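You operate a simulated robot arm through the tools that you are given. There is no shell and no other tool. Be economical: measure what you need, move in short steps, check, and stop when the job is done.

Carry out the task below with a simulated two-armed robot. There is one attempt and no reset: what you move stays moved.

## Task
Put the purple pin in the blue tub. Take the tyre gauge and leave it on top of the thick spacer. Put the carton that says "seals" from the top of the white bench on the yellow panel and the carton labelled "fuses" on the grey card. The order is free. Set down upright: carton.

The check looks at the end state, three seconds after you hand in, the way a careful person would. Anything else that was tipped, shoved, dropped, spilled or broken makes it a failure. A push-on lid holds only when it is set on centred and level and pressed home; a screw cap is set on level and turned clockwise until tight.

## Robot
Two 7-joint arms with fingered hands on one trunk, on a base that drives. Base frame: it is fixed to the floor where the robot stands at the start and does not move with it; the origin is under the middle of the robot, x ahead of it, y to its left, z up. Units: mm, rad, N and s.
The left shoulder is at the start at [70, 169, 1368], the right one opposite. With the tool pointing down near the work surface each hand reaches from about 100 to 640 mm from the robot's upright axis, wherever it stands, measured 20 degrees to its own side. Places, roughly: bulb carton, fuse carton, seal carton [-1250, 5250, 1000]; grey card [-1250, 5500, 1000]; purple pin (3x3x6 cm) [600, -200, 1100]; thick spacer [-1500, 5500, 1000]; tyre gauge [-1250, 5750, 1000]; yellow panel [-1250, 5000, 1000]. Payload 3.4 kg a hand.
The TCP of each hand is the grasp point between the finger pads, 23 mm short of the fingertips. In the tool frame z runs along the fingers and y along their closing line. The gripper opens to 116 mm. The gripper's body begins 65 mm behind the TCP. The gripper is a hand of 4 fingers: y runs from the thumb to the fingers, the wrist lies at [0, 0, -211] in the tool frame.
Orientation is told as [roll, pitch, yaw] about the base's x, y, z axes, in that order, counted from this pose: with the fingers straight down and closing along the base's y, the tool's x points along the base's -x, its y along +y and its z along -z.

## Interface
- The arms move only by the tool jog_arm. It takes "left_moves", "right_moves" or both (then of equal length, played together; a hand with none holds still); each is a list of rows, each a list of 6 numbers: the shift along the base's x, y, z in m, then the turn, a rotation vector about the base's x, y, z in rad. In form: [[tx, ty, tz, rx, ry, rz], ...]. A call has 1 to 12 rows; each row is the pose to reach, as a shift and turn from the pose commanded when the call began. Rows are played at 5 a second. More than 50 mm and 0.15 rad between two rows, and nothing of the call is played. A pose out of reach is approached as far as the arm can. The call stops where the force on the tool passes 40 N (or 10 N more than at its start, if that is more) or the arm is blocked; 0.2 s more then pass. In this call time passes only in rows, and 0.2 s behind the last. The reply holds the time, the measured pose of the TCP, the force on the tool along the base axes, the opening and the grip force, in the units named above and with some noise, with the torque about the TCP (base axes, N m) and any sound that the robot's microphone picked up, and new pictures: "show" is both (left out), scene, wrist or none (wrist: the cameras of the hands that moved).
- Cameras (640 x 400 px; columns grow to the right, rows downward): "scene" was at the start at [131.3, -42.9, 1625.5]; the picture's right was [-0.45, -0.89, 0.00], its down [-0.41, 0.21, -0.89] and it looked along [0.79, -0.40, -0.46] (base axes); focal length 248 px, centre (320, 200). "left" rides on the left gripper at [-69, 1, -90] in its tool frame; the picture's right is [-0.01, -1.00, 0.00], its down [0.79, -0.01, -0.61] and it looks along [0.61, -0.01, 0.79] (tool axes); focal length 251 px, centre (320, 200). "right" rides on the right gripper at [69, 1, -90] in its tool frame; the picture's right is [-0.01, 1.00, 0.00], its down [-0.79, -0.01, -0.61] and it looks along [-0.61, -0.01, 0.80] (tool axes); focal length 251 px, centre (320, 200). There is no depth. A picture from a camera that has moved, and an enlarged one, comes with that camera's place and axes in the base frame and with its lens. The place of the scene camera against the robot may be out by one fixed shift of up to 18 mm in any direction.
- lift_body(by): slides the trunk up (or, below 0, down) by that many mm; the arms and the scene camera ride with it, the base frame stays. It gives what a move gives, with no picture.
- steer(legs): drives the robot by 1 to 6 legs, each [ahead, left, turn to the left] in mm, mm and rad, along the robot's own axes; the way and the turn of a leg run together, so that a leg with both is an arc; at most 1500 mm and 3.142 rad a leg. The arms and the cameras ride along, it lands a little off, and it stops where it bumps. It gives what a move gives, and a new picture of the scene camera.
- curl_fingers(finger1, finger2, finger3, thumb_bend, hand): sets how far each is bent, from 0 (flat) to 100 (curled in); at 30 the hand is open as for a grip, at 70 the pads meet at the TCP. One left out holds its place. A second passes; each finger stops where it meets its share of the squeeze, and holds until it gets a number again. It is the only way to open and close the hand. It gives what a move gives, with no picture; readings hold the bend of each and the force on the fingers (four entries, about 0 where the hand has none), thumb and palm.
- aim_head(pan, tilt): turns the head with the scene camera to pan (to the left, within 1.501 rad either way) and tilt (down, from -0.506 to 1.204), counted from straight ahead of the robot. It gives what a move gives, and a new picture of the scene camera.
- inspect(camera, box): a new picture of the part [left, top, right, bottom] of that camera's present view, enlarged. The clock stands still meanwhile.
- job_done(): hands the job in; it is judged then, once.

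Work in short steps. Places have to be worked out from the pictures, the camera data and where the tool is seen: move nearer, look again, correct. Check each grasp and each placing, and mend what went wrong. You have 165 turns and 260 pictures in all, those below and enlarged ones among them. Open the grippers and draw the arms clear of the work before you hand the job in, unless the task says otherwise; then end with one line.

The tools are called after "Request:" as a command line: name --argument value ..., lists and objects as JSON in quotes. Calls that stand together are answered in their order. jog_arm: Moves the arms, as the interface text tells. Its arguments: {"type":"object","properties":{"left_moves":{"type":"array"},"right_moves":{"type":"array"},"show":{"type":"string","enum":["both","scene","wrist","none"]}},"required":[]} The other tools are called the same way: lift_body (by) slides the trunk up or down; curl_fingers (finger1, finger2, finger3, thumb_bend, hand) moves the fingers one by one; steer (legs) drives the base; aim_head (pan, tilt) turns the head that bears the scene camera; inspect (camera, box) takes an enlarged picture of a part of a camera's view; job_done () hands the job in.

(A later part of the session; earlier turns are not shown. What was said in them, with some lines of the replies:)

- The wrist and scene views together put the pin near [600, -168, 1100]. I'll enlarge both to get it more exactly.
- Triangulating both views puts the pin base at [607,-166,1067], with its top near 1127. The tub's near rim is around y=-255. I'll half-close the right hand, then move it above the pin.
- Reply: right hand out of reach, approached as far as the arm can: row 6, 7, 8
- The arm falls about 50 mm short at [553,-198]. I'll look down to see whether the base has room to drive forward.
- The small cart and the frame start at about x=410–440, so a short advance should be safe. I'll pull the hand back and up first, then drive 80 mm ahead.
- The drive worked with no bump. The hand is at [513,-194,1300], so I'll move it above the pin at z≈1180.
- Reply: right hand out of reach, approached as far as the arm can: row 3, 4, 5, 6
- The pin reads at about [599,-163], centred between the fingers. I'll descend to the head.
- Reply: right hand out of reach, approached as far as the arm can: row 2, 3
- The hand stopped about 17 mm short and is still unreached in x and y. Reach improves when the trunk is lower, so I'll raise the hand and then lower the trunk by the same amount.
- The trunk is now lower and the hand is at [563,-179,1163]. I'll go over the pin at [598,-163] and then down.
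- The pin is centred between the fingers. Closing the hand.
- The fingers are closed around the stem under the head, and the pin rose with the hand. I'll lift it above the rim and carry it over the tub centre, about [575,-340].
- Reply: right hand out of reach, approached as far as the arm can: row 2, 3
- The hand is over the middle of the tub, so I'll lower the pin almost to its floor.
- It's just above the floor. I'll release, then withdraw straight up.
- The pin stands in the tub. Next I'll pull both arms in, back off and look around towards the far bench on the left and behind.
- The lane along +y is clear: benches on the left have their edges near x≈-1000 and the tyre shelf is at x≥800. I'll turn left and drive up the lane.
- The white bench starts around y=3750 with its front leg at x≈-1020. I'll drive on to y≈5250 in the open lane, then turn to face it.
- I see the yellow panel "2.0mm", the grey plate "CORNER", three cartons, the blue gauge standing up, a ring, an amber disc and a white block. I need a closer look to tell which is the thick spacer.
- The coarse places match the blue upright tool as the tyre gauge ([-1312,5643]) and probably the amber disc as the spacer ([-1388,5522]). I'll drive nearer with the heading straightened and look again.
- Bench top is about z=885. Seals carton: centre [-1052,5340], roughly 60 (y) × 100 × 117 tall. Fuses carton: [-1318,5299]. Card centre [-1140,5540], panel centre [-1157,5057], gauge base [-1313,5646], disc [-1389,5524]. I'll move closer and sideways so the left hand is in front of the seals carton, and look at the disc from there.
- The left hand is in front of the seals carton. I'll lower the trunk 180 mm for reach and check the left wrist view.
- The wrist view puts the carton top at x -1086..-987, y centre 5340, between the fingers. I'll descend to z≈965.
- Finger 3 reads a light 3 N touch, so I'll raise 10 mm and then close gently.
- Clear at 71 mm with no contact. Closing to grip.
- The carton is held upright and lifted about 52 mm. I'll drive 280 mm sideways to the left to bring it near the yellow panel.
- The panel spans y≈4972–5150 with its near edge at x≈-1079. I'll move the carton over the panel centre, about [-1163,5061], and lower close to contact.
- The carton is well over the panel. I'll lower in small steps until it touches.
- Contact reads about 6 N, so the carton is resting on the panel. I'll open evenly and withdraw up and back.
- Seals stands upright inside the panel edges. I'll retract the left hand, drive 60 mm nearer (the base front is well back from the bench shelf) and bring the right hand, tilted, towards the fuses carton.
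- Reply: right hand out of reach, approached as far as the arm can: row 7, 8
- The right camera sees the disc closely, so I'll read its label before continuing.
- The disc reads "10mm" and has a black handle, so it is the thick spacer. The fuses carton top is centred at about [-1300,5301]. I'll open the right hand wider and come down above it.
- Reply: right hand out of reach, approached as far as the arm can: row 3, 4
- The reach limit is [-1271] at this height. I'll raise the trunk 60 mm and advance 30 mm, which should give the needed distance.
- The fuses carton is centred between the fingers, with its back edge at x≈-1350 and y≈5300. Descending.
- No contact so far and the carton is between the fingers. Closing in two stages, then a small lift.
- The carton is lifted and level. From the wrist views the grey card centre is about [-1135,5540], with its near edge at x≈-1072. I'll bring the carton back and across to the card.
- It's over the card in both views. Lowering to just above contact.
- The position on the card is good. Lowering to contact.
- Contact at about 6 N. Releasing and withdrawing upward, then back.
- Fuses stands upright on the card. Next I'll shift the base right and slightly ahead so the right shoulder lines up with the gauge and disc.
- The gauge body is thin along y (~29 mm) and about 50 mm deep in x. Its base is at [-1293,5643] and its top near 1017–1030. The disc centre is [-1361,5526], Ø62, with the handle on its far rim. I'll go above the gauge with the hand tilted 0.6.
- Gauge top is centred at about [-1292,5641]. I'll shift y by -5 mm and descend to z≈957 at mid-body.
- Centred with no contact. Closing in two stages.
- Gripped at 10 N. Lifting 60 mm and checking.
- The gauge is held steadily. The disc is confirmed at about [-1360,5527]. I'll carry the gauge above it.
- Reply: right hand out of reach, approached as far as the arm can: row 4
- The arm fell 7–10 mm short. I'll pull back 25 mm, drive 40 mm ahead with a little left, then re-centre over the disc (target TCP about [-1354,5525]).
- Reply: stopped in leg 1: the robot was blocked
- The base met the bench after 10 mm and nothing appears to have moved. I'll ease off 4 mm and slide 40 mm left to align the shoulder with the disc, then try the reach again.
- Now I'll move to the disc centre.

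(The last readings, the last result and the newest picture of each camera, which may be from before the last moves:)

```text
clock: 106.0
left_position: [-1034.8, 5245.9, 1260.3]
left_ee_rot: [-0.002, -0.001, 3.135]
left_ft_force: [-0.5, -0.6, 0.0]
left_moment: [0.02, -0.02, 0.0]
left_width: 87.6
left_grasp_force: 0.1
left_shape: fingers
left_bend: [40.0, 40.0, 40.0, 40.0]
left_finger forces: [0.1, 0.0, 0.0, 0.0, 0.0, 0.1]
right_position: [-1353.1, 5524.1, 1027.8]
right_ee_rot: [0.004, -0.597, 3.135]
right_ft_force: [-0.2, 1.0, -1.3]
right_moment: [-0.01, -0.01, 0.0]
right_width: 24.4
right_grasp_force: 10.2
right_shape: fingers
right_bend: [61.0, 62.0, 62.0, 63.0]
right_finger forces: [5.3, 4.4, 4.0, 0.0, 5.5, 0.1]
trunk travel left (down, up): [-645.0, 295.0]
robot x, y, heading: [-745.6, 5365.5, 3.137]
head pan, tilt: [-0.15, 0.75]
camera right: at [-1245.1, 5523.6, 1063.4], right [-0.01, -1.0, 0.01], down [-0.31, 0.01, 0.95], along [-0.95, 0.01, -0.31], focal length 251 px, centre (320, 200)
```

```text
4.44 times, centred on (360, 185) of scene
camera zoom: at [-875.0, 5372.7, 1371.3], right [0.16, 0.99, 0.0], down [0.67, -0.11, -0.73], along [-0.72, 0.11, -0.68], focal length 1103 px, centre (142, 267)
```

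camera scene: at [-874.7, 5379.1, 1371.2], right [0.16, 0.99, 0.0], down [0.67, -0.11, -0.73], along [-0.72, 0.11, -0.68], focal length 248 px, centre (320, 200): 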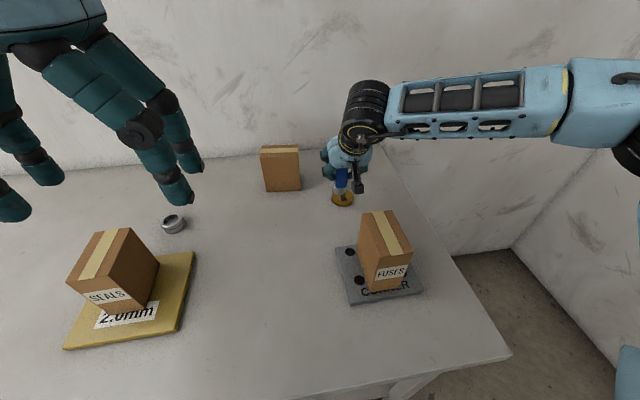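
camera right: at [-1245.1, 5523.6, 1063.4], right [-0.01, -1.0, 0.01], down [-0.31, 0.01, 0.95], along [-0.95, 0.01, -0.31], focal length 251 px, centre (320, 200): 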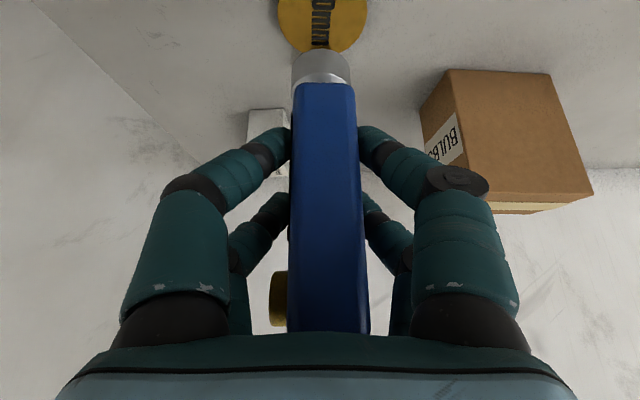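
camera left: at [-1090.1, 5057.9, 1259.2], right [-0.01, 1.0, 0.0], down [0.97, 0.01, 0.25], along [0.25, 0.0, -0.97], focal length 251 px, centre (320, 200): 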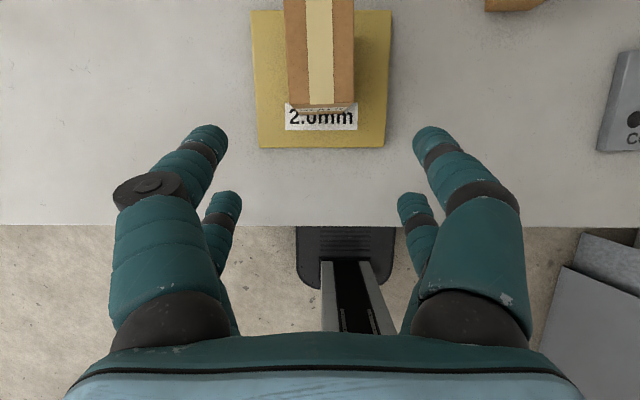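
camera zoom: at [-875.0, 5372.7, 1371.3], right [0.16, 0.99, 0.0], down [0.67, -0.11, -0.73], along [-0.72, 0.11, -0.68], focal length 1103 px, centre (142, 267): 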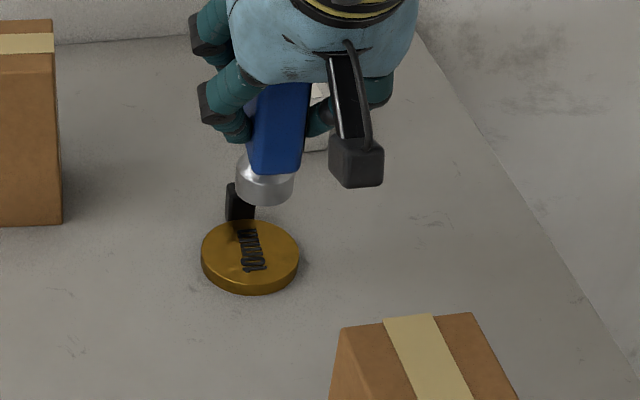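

Base and disc are aligned within about 2–3 mm. I'll lower to around 10 mm above the disc and check.

Request:
jog_arm --right_moves '[[-0.001, -0.001, -0.025, 0, 0, 0], [-0.001, -0.001, -0.048, 0, 0, 0]]' --show "wrist"

Request:
inspect --camera "scene" --box '[320, 150, 400, 220]'

Request:
inspect --camera "right" --box '[240, 0, 400, 140]'

```text
clock: 106.6
left_position: [-1034.4, 5248.2, 1261.0]
left_ee_rot: [0.0, -0.001, 3.134]
left_ft_force: [0.0, -0.4, 0.1]
left_moment: [0.01, 0.05, -0.02]
left_width: 87.5
left_grasp_force: 0.1
left_shape: fingers
left_bend: [40.0, 40.0, 40.0, 40.0]
left_finger forces: [0.1, 0.1, 0.1, 0.0, 0.1, 0.1]
right_position: [-1353.5, 5524.2, 979.4]
right_ee_rot: [0.005, -0.601, 3.133]
right_ft_force: [0.2, 0.1, -1.2]
right_moment: [0.0, 0.0, 0.0]
right_width: 24.2
right_grasp_force: 9.4
right_shape: fingers
right_bend: [61.0, 62.0, 62.0, 63.0]
right_finger forces: [5.3, 4.4, 4.1, 0.0, 5.4, 0.0]
trunk travel left (down, up): [-645.0, 295.0]
robot x, y, heading: [-742.6, 5361.8, 3.136]
head pan, tilt: [-0.15, 0.75]
camera right: at [-1245.9, 5523.5, 1015.8], right [-0.01, -1.0, 0.01], down [-0.31, 0.01, 0.95], along [-0.95, 0.01, -0.31], focal length 251 px, centre (320, 200)
```

right: 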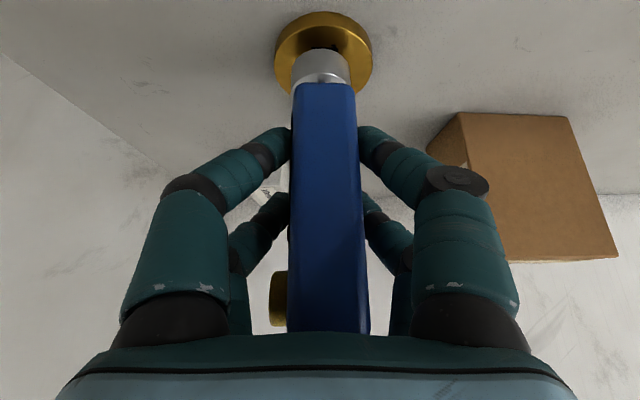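

```text
5.71 times, centred on (360, 185) of scene
camera zoom: at [-874.9, 5374.0, 1371.3], right [0.16, 0.99, 0.0], down [0.67, -0.11, -0.73], along [-0.72, 0.11, -0.68], focal length 1418 px, centre (91, 286)
```

zoom: 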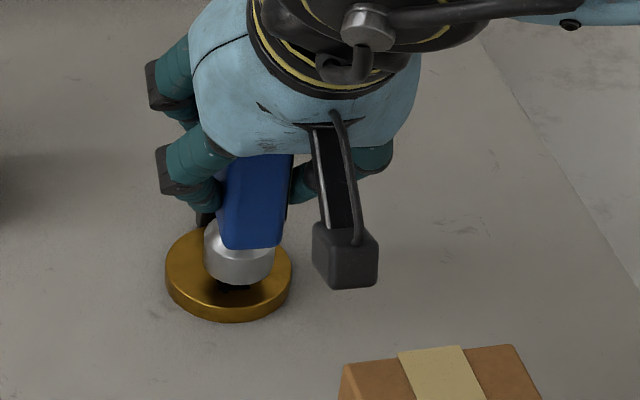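

```text
2.86 times, centred on (320, 70) of right
camera zoom: at [-1245.9, 5523.5, 1015.8], right [-0.01, -1.0, 0.01], down [-0.31, 0.01, 0.95], along [-0.95, 0.01, -0.31], focal length 718 px, centre (320, 571)
```

zoom: 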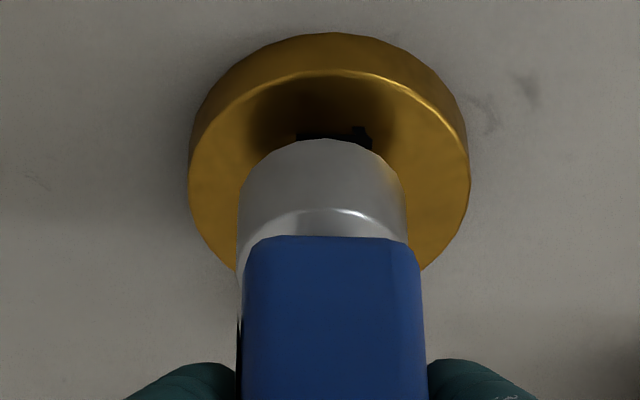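

Slight offset: the base sits a few mm toward the robot and +y. I'll correct by (-4,-3) mm and lower slowly to contact.

Request:
jog_arm --right_moves '[[-0.004, -0.003, 0, 0, 0, 0], [-0.004, -0.003, -0.004, 0, 0, 0]]' --show "none"

Request:
jog_arm --right_moves '[[0, 0, -0.003, 0, 0, 0]]' --show "wrist"

Request:
inspect --camera "scene" --box '[320, 150, 400, 220]'

```text
clock: 107.2
left_position: [-1034.6, 5249.2, 1260.5]
left_ee_rot: [0.001, -0.002, 3.136]
left_ft_force: [-0.5, -0.6, 0.8]
left_moment: [-0.01, 0.01, 0.0]
left_width: 88.0
left_grasp_force: 0.1
left_shape: fingers
left_bend: [40.0, 40.0, 40.0, 40.0]
left_finger forces: [0.0, 0.1, 0.0, 0.0, 0.0, 0.1]
right_position: [-1357.3, 5521.6, 978.1]
right_ee_rot: [0.002, -0.601, 3.132]
right_ft_force: [0.6, 0.2, -1.3]
right_moment: [0.02, 0.01, -0.03]
right_width: 24.5
right_grasp_force: 9.7
right_shape: fingers
right_bend: [61.0, 62.0, 62.0, 63.0]
right_finger forces: [5.2, 4.4, 4.1, 0.0, 5.5, 0.0]
trunk travel left (down, up): [-645.0, 295.0]
robot x, y, heading: [-742.5, 5361.9, 3.135]
head pan, tilt: [-0.15, 0.75]
```

```text
clock: 107.6
left_position: [-1034.0, 5249.3, 1260.8]
left_ee_rot: [0.0, 0.0, 3.134]
left_ft_force: [-0.4, 0.0, 1.1]
left_moment: [-0.02, 0.03, 0.0]
left_width: 87.5
left_grasp_force: 0.1
left_shape: fingers
left_bend: [40.0, 40.0, 40.0, 40.0]
left_finger forces: [0.0, 0.1, 0.0, 0.1, 0.1, 0.0]
right_position: [-1358.4, 5521.0, 974.5]
right_ee_rot: [0.004, -0.599, 3.133]
right_ft_force: [0.3, 0.9, -0.9]
right_moment: [0.02, -0.03, 0.0]
right_width: 24.6
right_grasp_force: 9.6
right_shape: fingers
right_bend: [61.0, 62.0, 62.0, 63.0]
right_finger forces: [5.4, 4.5, 4.2, 0.0, 5.5, 0.0]
trunk travel left (down, up): [-645.0, 295.0]
robot x, y, heading: [-741.3, 5360.3, 3.133]
head pan, tilt: [-0.15, 0.75]
camera right: at [-1250.6, 5521.2, 1009.6], right [-0.01, -1.0, 0.01], down [-0.31, 0.01, 0.95], along [-0.95, 0.01, -0.31], focal length 251 px, centre (320, 200)
```

right: 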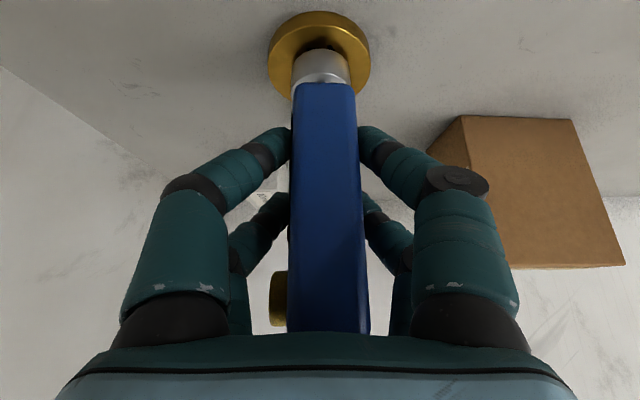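

```text
5.71 times, centred on (360, 185) of scene
camera zoom: at [-874.5, 5374.1, 1371.3], right [0.16, 0.99, 0.0], down [0.67, -0.11, -0.73], along [-0.72, 0.11, -0.68], focal length 1418 px, centre (91, 286)
```

zoom: 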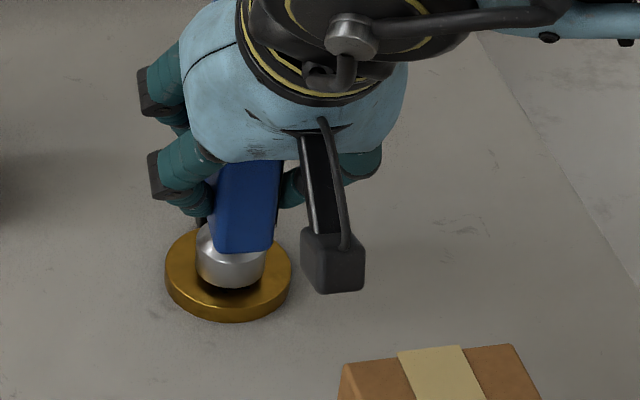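

Well centred now. Lowering further in 3 mm steps until it touches.

Request:
jog_arm --right_moves '[[0, 0, -0.003, 0, 0, 0]]' --show "none"

Request:
jog_arm --right_moves '[[0, 0, -0.002, 0, 0, 0]]' --show "none"

```text
clock: 108.0
left_position: [-1034.0, 5248.3, 1260.2]
left_ee_rot: [0.001, -0.001, 3.134]
left_ft_force: [0.0, -0.5, -0.3]
left_moment: [0.04, -0.01, -0.03]
left_width: 87.4
left_grasp_force: 0.1
left_shape: fingers
left_bend: [40.0, 40.0, 40.0, 40.0]
left_finger forces: [0.0, 0.0, 0.0, 0.0, 0.1, 0.1]
right_position: [-1357.9, 5519.7, 971.8]
right_ee_rot: [0.004, -0.601, 3.134]
right_ft_force: [-0.8, 0.6, -0.4]
right_moment: [0.03, -0.02, 0.03]
right_width: 24.6
right_grasp_force: 10.0
right_shape: fingers
right_bend: [61.0, 62.0, 62.0, 63.0]
right_finger forces: [5.4, 4.3, 4.2, 0.1, 5.4, 0.0]
trunk travel left (down, up): [-645.0, 295.0]
robot x, y, heading: [-741.0, 5360.1, 3.138]
head pan, tilt: [-0.15, 0.75]
```

```text
clock: 108.4
left_position: [-1034.8, 5248.1, 1260.3]
left_ee_rot: [-0.001, -0.002, 3.133]
left_ft_force: [-0.2, 0.5, 0.7]
left_moment: [0.0, 0.01, -0.01]
left_width: 87.7
left_grasp_force: 0.0
left_shape: fingers
left_bend: [40.0, 40.0, 40.0, 40.0]
left_finger forces: [0.0, 0.0, 0.0, 0.0, 0.0, 0.0]
right_position: [-1358.7, 5520.6, 969.4]
right_ee_rot: [0.003, -0.6, 3.133]
right_ft_force: [-0.6, 0.1, -2.0]
right_moment: [-0.01, -0.02, -0.02]
right_width: 24.4
right_grasp_force: 9.4
right_shape: fingers
right_bend: [61.0, 62.0, 62.0, 63.0]
right_finger forces: [5.4, 4.4, 4.1, 0.0, 5.5, 0.0]
trunk travel left (down, up): [-645.0, 295.0]
robot x, y, heading: [-740.5, 5363.0, 3.141]
head pan, tilt: [-0.15, 0.75]
```

No contact yet. Continuing in 1.5 mm steps.

Request:
jog_arm --right_moves '[[0, 0, -0.0015, 0, 0, 0]]' --show "none"

Request:
jog_arm --right_moves '[[0, 0, -0.0015, 0, 0, 0]]' --show "none"

Request:
inspect --camera "scene" --box '[320, 160, 380, 215]'

```text
clock: 108.8
left_position: [-1033.5, 5248.0, 1261.1]
left_ee_rot: [0.001, -0.002, 3.136]
left_ft_force: [0.0, 0.2, 0.0]
left_moment: [-0.01, -0.03, -0.02]
left_width: 87.7
left_grasp_force: 0.0
left_shape: fingers
left_bend: [40.0, 40.0, 40.0, 40.0]
left_finger forces: [0.0, 0.0, 0.0, 0.0, 0.0, 0.1]
right_position: [-1357.8, 5520.1, 969.2]
right_ee_rot: [0.004, -0.603, 3.134]
right_ft_force: [-1.1, 1.1, 2.0]
right_moment: [0.0, 0.04, 0.01]
right_width: 24.3
right_grasp_force: 10.3
right_shape: fingers
right_bend: [61.0, 62.0, 62.0, 63.0]
right_finger forces: [5.3, 4.5, 4.3, 0.1, 5.8, 0.1]
trunk travel left (down, up): [-645.0, 295.0]
robot x, y, heading: [-743.9, 5360.1, 3.134]
head pan, tilt: [-0.15, 0.75]
```

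```text
clock: 109.2
left_position: [-1031.9, 5248.0, 1261.5]
left_ee_rot: [0.0, 0.0, 3.135]
left_ft_force: [0.3, -0.2, -1.0]
left_moment: [0.01, 0.05, -0.02]
left_width: 87.6
left_grasp_force: 0.1
left_shape: fingers
left_bend: [40.0, 40.0, 40.0, 40.0]
left_finger forces: [0.0, 0.1, 0.0, 0.0, 0.0, 0.0]
right_position: [-1356.9, 5521.4, 968.2]
right_ee_rot: [0.001, -0.602, 3.133]
right_ft_force: [-1.6, 0.8, 6.3]
right_moment: [0.0, 0.09, 0.0]
right_width: 23.9
right_grasp_force: 11.1
right_shape: fingers
right_bend: [61.0, 62.0, 62.0, 63.0]
right_finger forces: [5.7, 4.9, 4.6, 0.0, 6.6, 0.0]
trunk travel left (down, up): [-645.0, 295.0]
robot x, y, heading: [-743.0, 5361.0, 3.133]
head pan, tilt: [-0.15, 0.75]
```

```text
7.27 times, centred on (350, 188) of scene
camera zoom: at [-872.9, 5373.9, 1371.6], right [0.16, 0.99, 0.0], down [0.67, -0.11, -0.73], along [-0.72, 0.11, -0.68], focal length 1804 px, centre (102, 291)
```

zoom: 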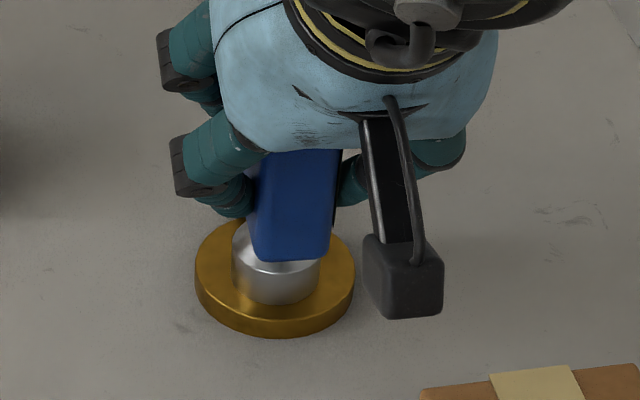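

It rests on the disc, centred (6 N). I'll ease the press by 1 mm, then open evenly in stages.

Request:
jog_arm --right_moves '[[0, 0, 0.001, 0, 0, 0]]' --show "none"

Request:
curl_fingers --hand "right" --finger1 57 --finger2 57 --finger3 57 --thumb_bend 57

Request:
curl_fingers --hand "right" --finger1 41 --finger2 41 --finger3 41 --thumb_bend 41

Request:
inspect --camera "right" --box '[160, 0, 480, 340]'

```text
clock: 109.6
left_position: [-1033.7, 5247.6, 1261.1]
left_ee_rot: [0.001, -0.002, 3.134]
left_ft_force: [0.0, -0.6, 0.5]
left_moment: [-0.01, 0.0, 0.01]
left_width: 87.6
left_grasp_force: 0.0
left_shape: fingers
left_bend: [40.0, 40.0, 40.0, 40.0]
left_finger forces: [0.0, 0.0, 0.0, 0.1, 0.0, 0.0]
right_position: [-1356.5, 5521.9, 969.4]
right_ee_rot: [0.003, -0.599, 3.133]
right_ft_force: [0.2, 0.8, 4.0]
right_moment: [-0.01, 0.05, -0.03]
right_width: 24.3
right_grasp_force: 11.3
right_shape: fingers
right_bend: [61.0, 62.0, 62.0, 63.0]
right_finger forces: [5.9, 4.9, 4.6, 0.0, 6.3, 0.0]
trunk travel left (down, up): [-645.0, 295.0]
robot x, y, heading: [-741.7, 5361.1, 3.137]
head pan, tilt: [-0.15, 0.75]
```

```text
clock: 110.6
left_position: [-1034.8, 5248.5, 1261.0]
left_ee_rot: [-0.001, -0.002, 3.134]
left_ft_force: [0.8, -0.3, 0.0]
left_moment: [-0.02, 0.03, 0.0]
left_width: 87.7
left_grasp_force: 0.1
left_shape: fingers
left_bend: [40.0, 40.0, 40.0, 40.0]
left_finger forces: [0.0, 0.0, 0.0, 0.0, 0.0, 0.0]
right_position: [-1358.0, 5519.6, 967.3]
right_ee_rot: [0.004, -0.6, 3.133]
right_ft_force: [0.3, -0.1, -0.3]
right_moment: [0.04, 0.02, 0.01]
right_width: 39.7
right_grasp_force: 0.0
right_shape: fingers
right_bend: [56.0, 56.0, 56.0, 56.0]
right_finger forces: [0.0, 0.1, 0.0, 0.1, 0.1, 0.0]
trunk travel left (down, up): [-645.0, 295.0]
robot x, y, heading: [-739.8, 5361.1, 3.134]
head pan, tilt: [-0.15, 0.75]
```

```text
clock: 111.6
left_position: [-1034.3, 5249.0, 1260.8]
left_ee_rot: [-0.001, -0.001, 3.135]
left_ft_force: [0.3, -0.4, -0.1]
left_moment: [0.02, -0.04, -0.02]
left_width: 87.3
left_grasp_force: 0.1
left_shape: fingers
left_bend: [40.0, 40.0, 40.0, 40.0]
left_finger forces: [0.0, 0.0, 0.1, 0.0, 0.0, 0.0]
right_position: [-1356.7, 5520.6, 968.7]
right_ee_rot: [0.003, -0.6, 3.133]
right_ft_force: [0.1, 0.2, -0.8]
right_moment: [-0.02, 0.01, 0.03]
right_width: 84.4
right_grasp_force: 0.1
right_shape: fingers
right_bend: [41.0, 41.0, 41.0, 41.0]
right_finger forces: [0.1, 0.0, 0.0, 0.1, 0.0, 0.0]
trunk travel left (down, up): [-645.0, 295.0]
robot x, y, heading: [-739.7, 5362.6, 3.134]
head pan, tilt: [-0.15, 0.75]
```

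```text
1.18 times, centred on (320, 170) of right
camera zoom: at [-1250.2, 5520.2, 1003.9], right [-0.01, -1.0, 0.01], down [-0.31, 0.01, 0.95], along [-0.95, 0.01, -0.31], focal length 296 px, centre (320, 235)
```

zoom: 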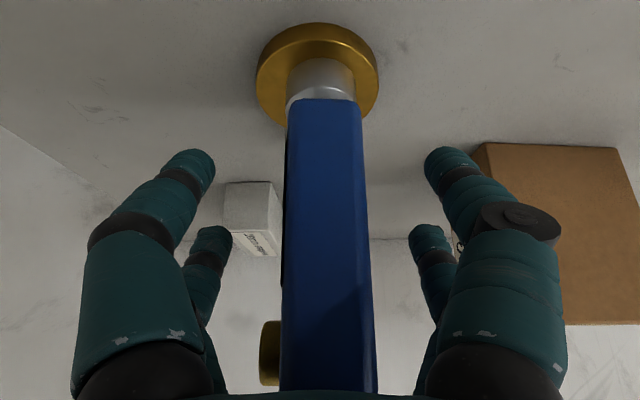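

The gauge stands free on the disc. Withdrawing straight up, then back.

Request:
jog_arm --right_moves '[[0, 0, 0.03, 0, 0, 0], [0, 0, 0.06, 0, 0, 0], [0, 0, 0.1, 0, 0, 0], [0.02, 0, 0.14, 0, 0, 0], [0.06, 0.02, 0.17, 0, -0.1, 0], [0.11, 0.04, 0.18, 0, -0.2, 0], [0.16, 0.06, 0.19, 0, -0.3, 0], [0.2, 0.08, 0.2, 0, -0.4, 0]]' --show "both"

Request:
inspect --camera "scene" --box '[240, 130, 440, 310]'

```text
refused: row 5 steps farther than a row can; nothing moved
```

```text
2.22 times, centred on (340, 220) of scene
camera zoom: at [-874.0, 5374.0, 1371.4], right [0.16, 0.99, 0.0], down [0.67, -0.11, -0.73], along [-0.72, 0.11, -0.68], focal length 551 px, centre (276, 156)
```

zoom: 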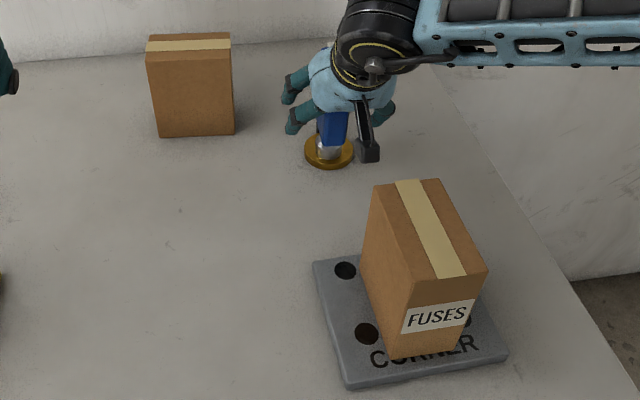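

The call was refused because one step was too large. I'll repeat with smaller steps.

Request:
jog_arm --right_moves '[[0, 0, 0.03, 0, 0, 0], [0, 0, 0.06, 0, 0, 0], [0, 0, 0.1, 0, 0, 0], [0.02, 0, 0.135, 0, 0, 0], [0.05, 0.01, 0.16, 0, -0.1, 0], [0.09, 0.02, 0.175, 0, -0.2, 0], [0.13, 0.03, 0.185, 0, -0.3, 0], [0.17, 0.04, 0.195, 0, -0.4, 0]]' --show "both"

Request:
inspect --camera "scene" --box '[240, 130, 440, 310]'

```text
clock: 113.4
left_position: [-1032.7, 5249.2, 1261.6]
left_ee_rot: [0.0, -0.003, 3.133]
left_ft_force: [0.8, 1.0, -0.9]
left_moment: [-0.02, 0.01, -0.03]
left_width: 87.5
left_grasp_force: 0.0
left_shape: fingers
left_bend: [40.0, 40.0, 40.0, 40.0]
left_finger forces: [0.0, 0.0, 0.0, 0.1, 0.0, 0.1]
right_position: [-1187.7, 5561.1, 1166.1]
right_ee_rot: [-0.002, -0.201, 3.134]
right_ft_force: [0.1, -1.3, 0.2]
right_moment: [-0.01, 0.03, -0.01]
right_width: 84.1
right_grasp_force: 0.1
right_shape: fingers
right_bend: [41.0, 41.0, 41.0, 41.0]
right_finger forces: [0.0, 0.0, 0.1, 0.1, 0.0, 0.0]
trunk travel left (down, up): [-645.0, 295.0]
robot x, y, heading: [-741.8, 5358.6, 3.138]
head pan, tilt: [-0.15, 0.75]
camera scene: at [-872.4, 5374.3, 1371.5], right [0.16, 0.99, 0.0], down [0.67, -0.11, -0.73], along [-0.72, 0.11, -0.68], focal length 248 px, centre (320, 200)
camera right: at [-1102.5, 5561.1, 1239.5], right [-0.02, -1.0, 0.0], down [-0.66, 0.01, 0.75], along [-0.75, 0.01, -0.66], focal length 251 px, centre (320, 200)
```

scene: 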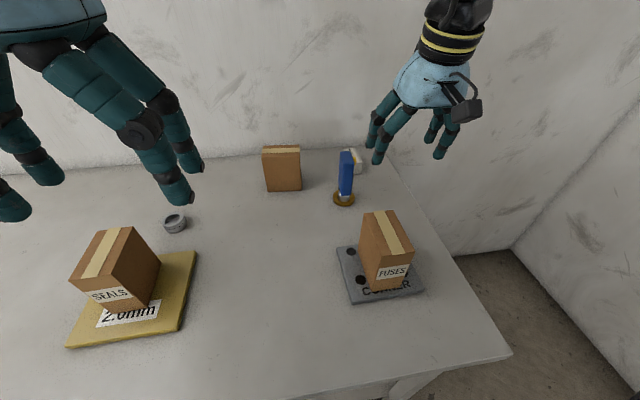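
right: 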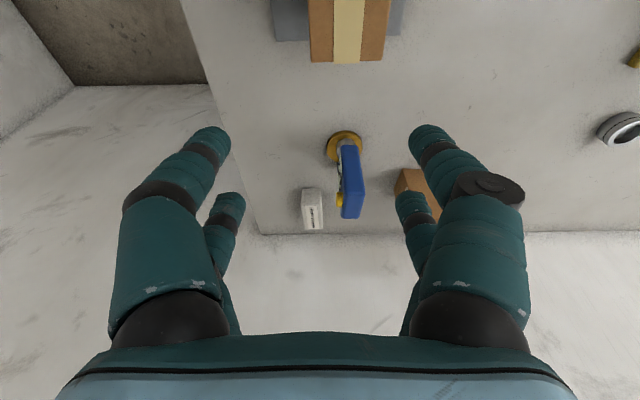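

```text
2.22 times, centred on (340, 220) of scene
camera zoom: at [-872.4, 5374.3, 1371.5], right [0.16, 0.99, 0.0], down [0.67, -0.11, -0.73], along [-0.72, 0.11, -0.68], focal length 551 px, centre (276, 156)
```

zoom: 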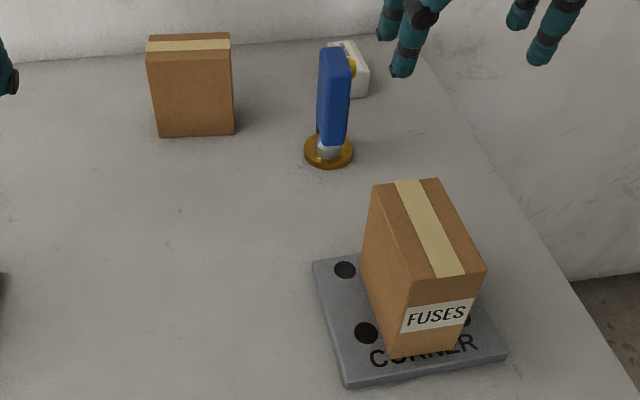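

The gauge stands on the spacer and both cartons are upright in place. I'll pull both arms in, open the hands, and back away.

Request:
jog_arm --left_moves '[[0.03, 0, 0.02, 0, 0, 0], [0.05, 0, 0.03, 0, 0, 0], [0.05, 0, 0.03, 0, 0, 0]]' --right_moves '[[0.03, 0.01, 0.02, 0, 0, 0], [0.07, 0.02, 0.04, 0, 0, 0], [0.11, 0.03, 0.05, 0, 0, 0]]' --show "none"

Request:
steer --legs '[[-400, 0, 0]]'

Request:
curl_fingers --hand "right" --finger1 30 --finger2 30 --finger3 30 --thumb_bend 30

Request:
aim_head --pan 0 --tilt 0.55

Request:
inspect --camera "scene" --box '[160, 120, 460, 320]'

```text
clock: 114.2
left_position: [-981.2, 5249.6, 1290.3]
left_ee_rot: [0.0, -0.002, 3.135]
left_ft_force: [-0.2, -0.1, 0.5]
left_moment: [-0.01, 0.02, -0.03]
left_width: 87.4
left_grasp_force: 0.1
left_shape: fingers
left_bend: [40.0, 40.0, 40.0, 40.0]
left_finger forces: [0.0, 0.1, 0.0, 0.0, 0.0, 0.1]
right_position: [-1075.9, 5592.2, 1213.1]
right_ee_rot: [-0.002, -0.199, 3.135]
right_ft_force: [1.0, 0.9, 0.5]
right_moment: [-0.01, 0.04, 0.0]
right_width: 84.6
right_grasp_force: 0.0
right_shape: fingers
right_bend: [41.0, 41.0, 41.0, 41.0]
right_finger forces: [0.0, 0.1, 0.0, 0.0, 0.0, 0.1]
trunk travel left (down, up): [-645.0, 295.0]
robot x, y, heading: [-743.1, 5363.8, 3.14]
head pan, tilt: [-0.15, 0.75]
```

```text
clock: 116.7
left_position: [-588.1, 5245.5, 1290.1]
left_ee_rot: [0.001, 0.001, 3.136]
left_ft_force: [-0.2, 0.0, 0.3]
left_moment: [-0.02, 0.01, -0.04]
left_width: 87.6
left_grasp_force: 0.1
left_shape: fingers
left_bend: [40.0, 40.0, 40.0, 40.0]
left_finger forces: [0.0, 0.0, 0.0, 0.0, 0.1, 0.0]
right_position: [-684.1, 5590.1, 1212.4]
right_ee_rot: [0.001, -0.2, 3.135]
right_ft_force: [-0.2, 0.0, 0.0]
right_moment: [-0.03, -0.01, -0.04]
right_width: 84.6
right_grasp_force: 0.1
right_shape: fingers
right_bend: [41.0, 41.0, 41.0, 41.0]
right_finger forces: [0.1, 0.1, 0.0, 0.1, 0.1, 0.0]
trunk travel left (down, up): [-645.0, 295.0]
robot x, y, heading: [-346.5, 5358.8, 3.137]
head pan, tilt: [-0.15, 0.75]
camera scene: at [-479.8, 5371.8, 1371.3], right [0.16, 0.99, 0.0], down [0.67, -0.11, -0.73], along [-0.72, 0.11, -0.68], focal length 248 px, centre (320, 200)
```

scene: 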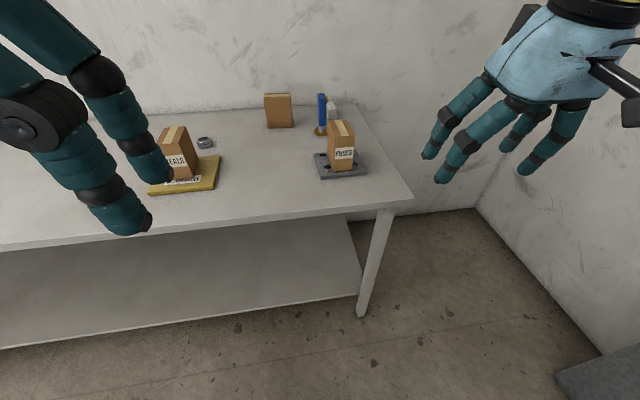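

```text
clock: 117.7
left_position: [-588.2, 5246.7, 1290.2]
left_ee_rot: [0.0, -0.001, 3.134]
left_ft_force: [0.1, -1.0, -0.1]
left_moment: [-0.01, 0.02, 0.02]
left_width: 87.6
left_grasp_force: 0.0
left_shape: fingers
left_bend: [40.0, 40.0, 40.0, 40.0]
left_finger forces: [0.0, 0.1, 0.0, 0.0, 0.0, 0.0]
right_position: [-683.7, 5589.2, 1213.3]
right_ee_rot: [0.0, -0.202, 3.135]
right_ft_force: [0.3, -0.6, -0.5]
right_moment: [0.0, 0.02, 0.03]
right_width: 116.2
right_grasp_force: 0.1
right_shape: fingers
right_bend: [30.0, 30.0, 30.0, 30.0]
right_finger forces: [0.1, 0.0, 0.1, 0.1, 0.0, 0.1]
trunk travel left (down, up): [-645.0, 295.0]
robot x, y, heading: [-348.1, 5358.2, 3.139]
head pan, tilt: [-0.15, 0.75]
```

```text
clock: 118.4
left_position: [-587.5, 5246.8, 1291.2]
left_ee_rot: [-0.001, -0.001, 3.134]
left_ft_force: [0.1, 0.3, -0.3]
left_moment: [0.0, 0.0, 0.01]
left_width: 87.5
left_grasp_force: 0.0
left_shape: fingers
left_bend: [40.0, 40.0, 40.0, 40.0]
left_finger forces: [0.0, 0.1, 0.0, 0.0, 0.1, 0.0]
right_position: [-682.6, 5589.5, 1212.7]
right_ee_rot: [0.0, -0.202, 3.134]
right_ft_force: [0.0, 0.5, 0.3]
right_moment: [0.02, -0.01, -0.02]
right_width: 116.5
right_grasp_force: 0.0
right_shape: fingers
right_bend: [30.0, 30.0, 30.0, 30.0]
right_finger forces: [0.0, 0.0, 0.0, 0.0, 0.0, 0.0]
trunk travel left (down, up): [-645.0, 295.0]
robot x, y, heading: [-347.6, 5359.0, 3.137]
head pan, tilt: [0.0, 0.55]
camera scene: at [-486.8, 5359.5, 1388.7], right [0.01, 1.0, 0.0], down [0.52, 0.0, -0.85], along [-0.85, 0.01, -0.52], focal length 248 px, centre (320, 200)
```

scene: 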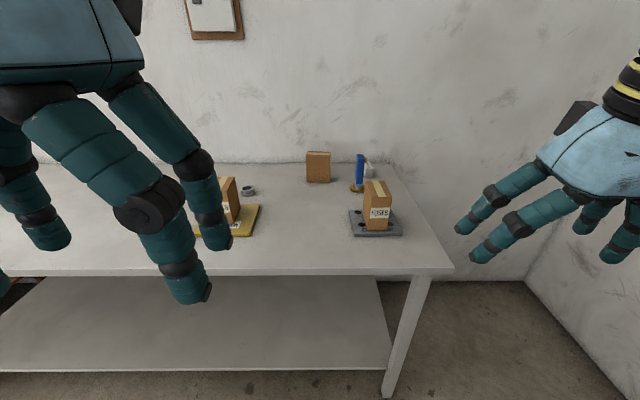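

```text
2.00 times, centred on (310, 220) of scene
camera zoom: at [-486.8, 5359.5, 1388.7], right [0.01, 1.0, 0.0], down [0.52, 0.0, -0.85], along [-0.85, 0.01, -0.52], focal length 496 px, centre (340, 160)
```

zoom: 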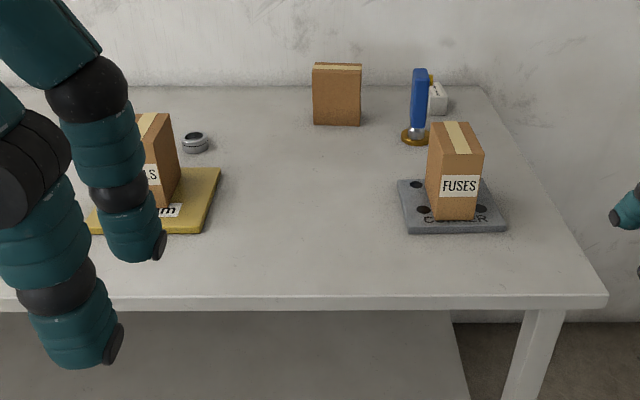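

Everything is in place and standing, and the arms are clear. I'll hand in.

Request:
curl_fingers --hand "left" --finger1 30 --finger2 30 --finger3 30 --thumb_bend 30

Request:
job_done

```text
clock: 119.4
left_position: [-588.9, 5245.9, 1291.1]
left_ee_rot: [0.001, -0.002, 3.136]
left_ft_force: [-0.8, -0.3, -0.6]
left_moment: [0.0, 0.02, -0.02]
left_width: 116.4
left_grasp_force: 0.0
left_shape: fingers
left_bend: [30.0, 30.0, 30.0, 30.0]
left_finger forces: [0.0, 0.0, 0.1, 0.0, 0.1, 0.0]
right_position: [-683.2, 5589.5, 1212.8]
right_ee_rot: [-0.001, -0.201, 3.134]
right_ft_force: [-0.8, 0.7, -0.4]
right_moment: [0.01, -0.05, 0.03]
right_width: 116.4
right_grasp_force: 0.0
right_shape: fingers
right_bend: [30.0, 30.0, 30.0, 30.0]
right_finger forces: [0.1, 0.0, 0.0, 0.0, 0.0, 0.0]
trunk travel left (down, up): [-645.0, 295.0]
robot x, y, heading: [-348.7, 5358.0, 3.136]
head pan, tilt: [0.0, 0.55]
```

```text
The job is handed in.
```

The job is handed in: the purple pin is in the blue tub, the tyre gauge stands on the 10 mm spacer, and the seals and fuses cartons stand upright on the yellow panel and grey card; the base lightly bumped the white bench once, and nothing looked moved.
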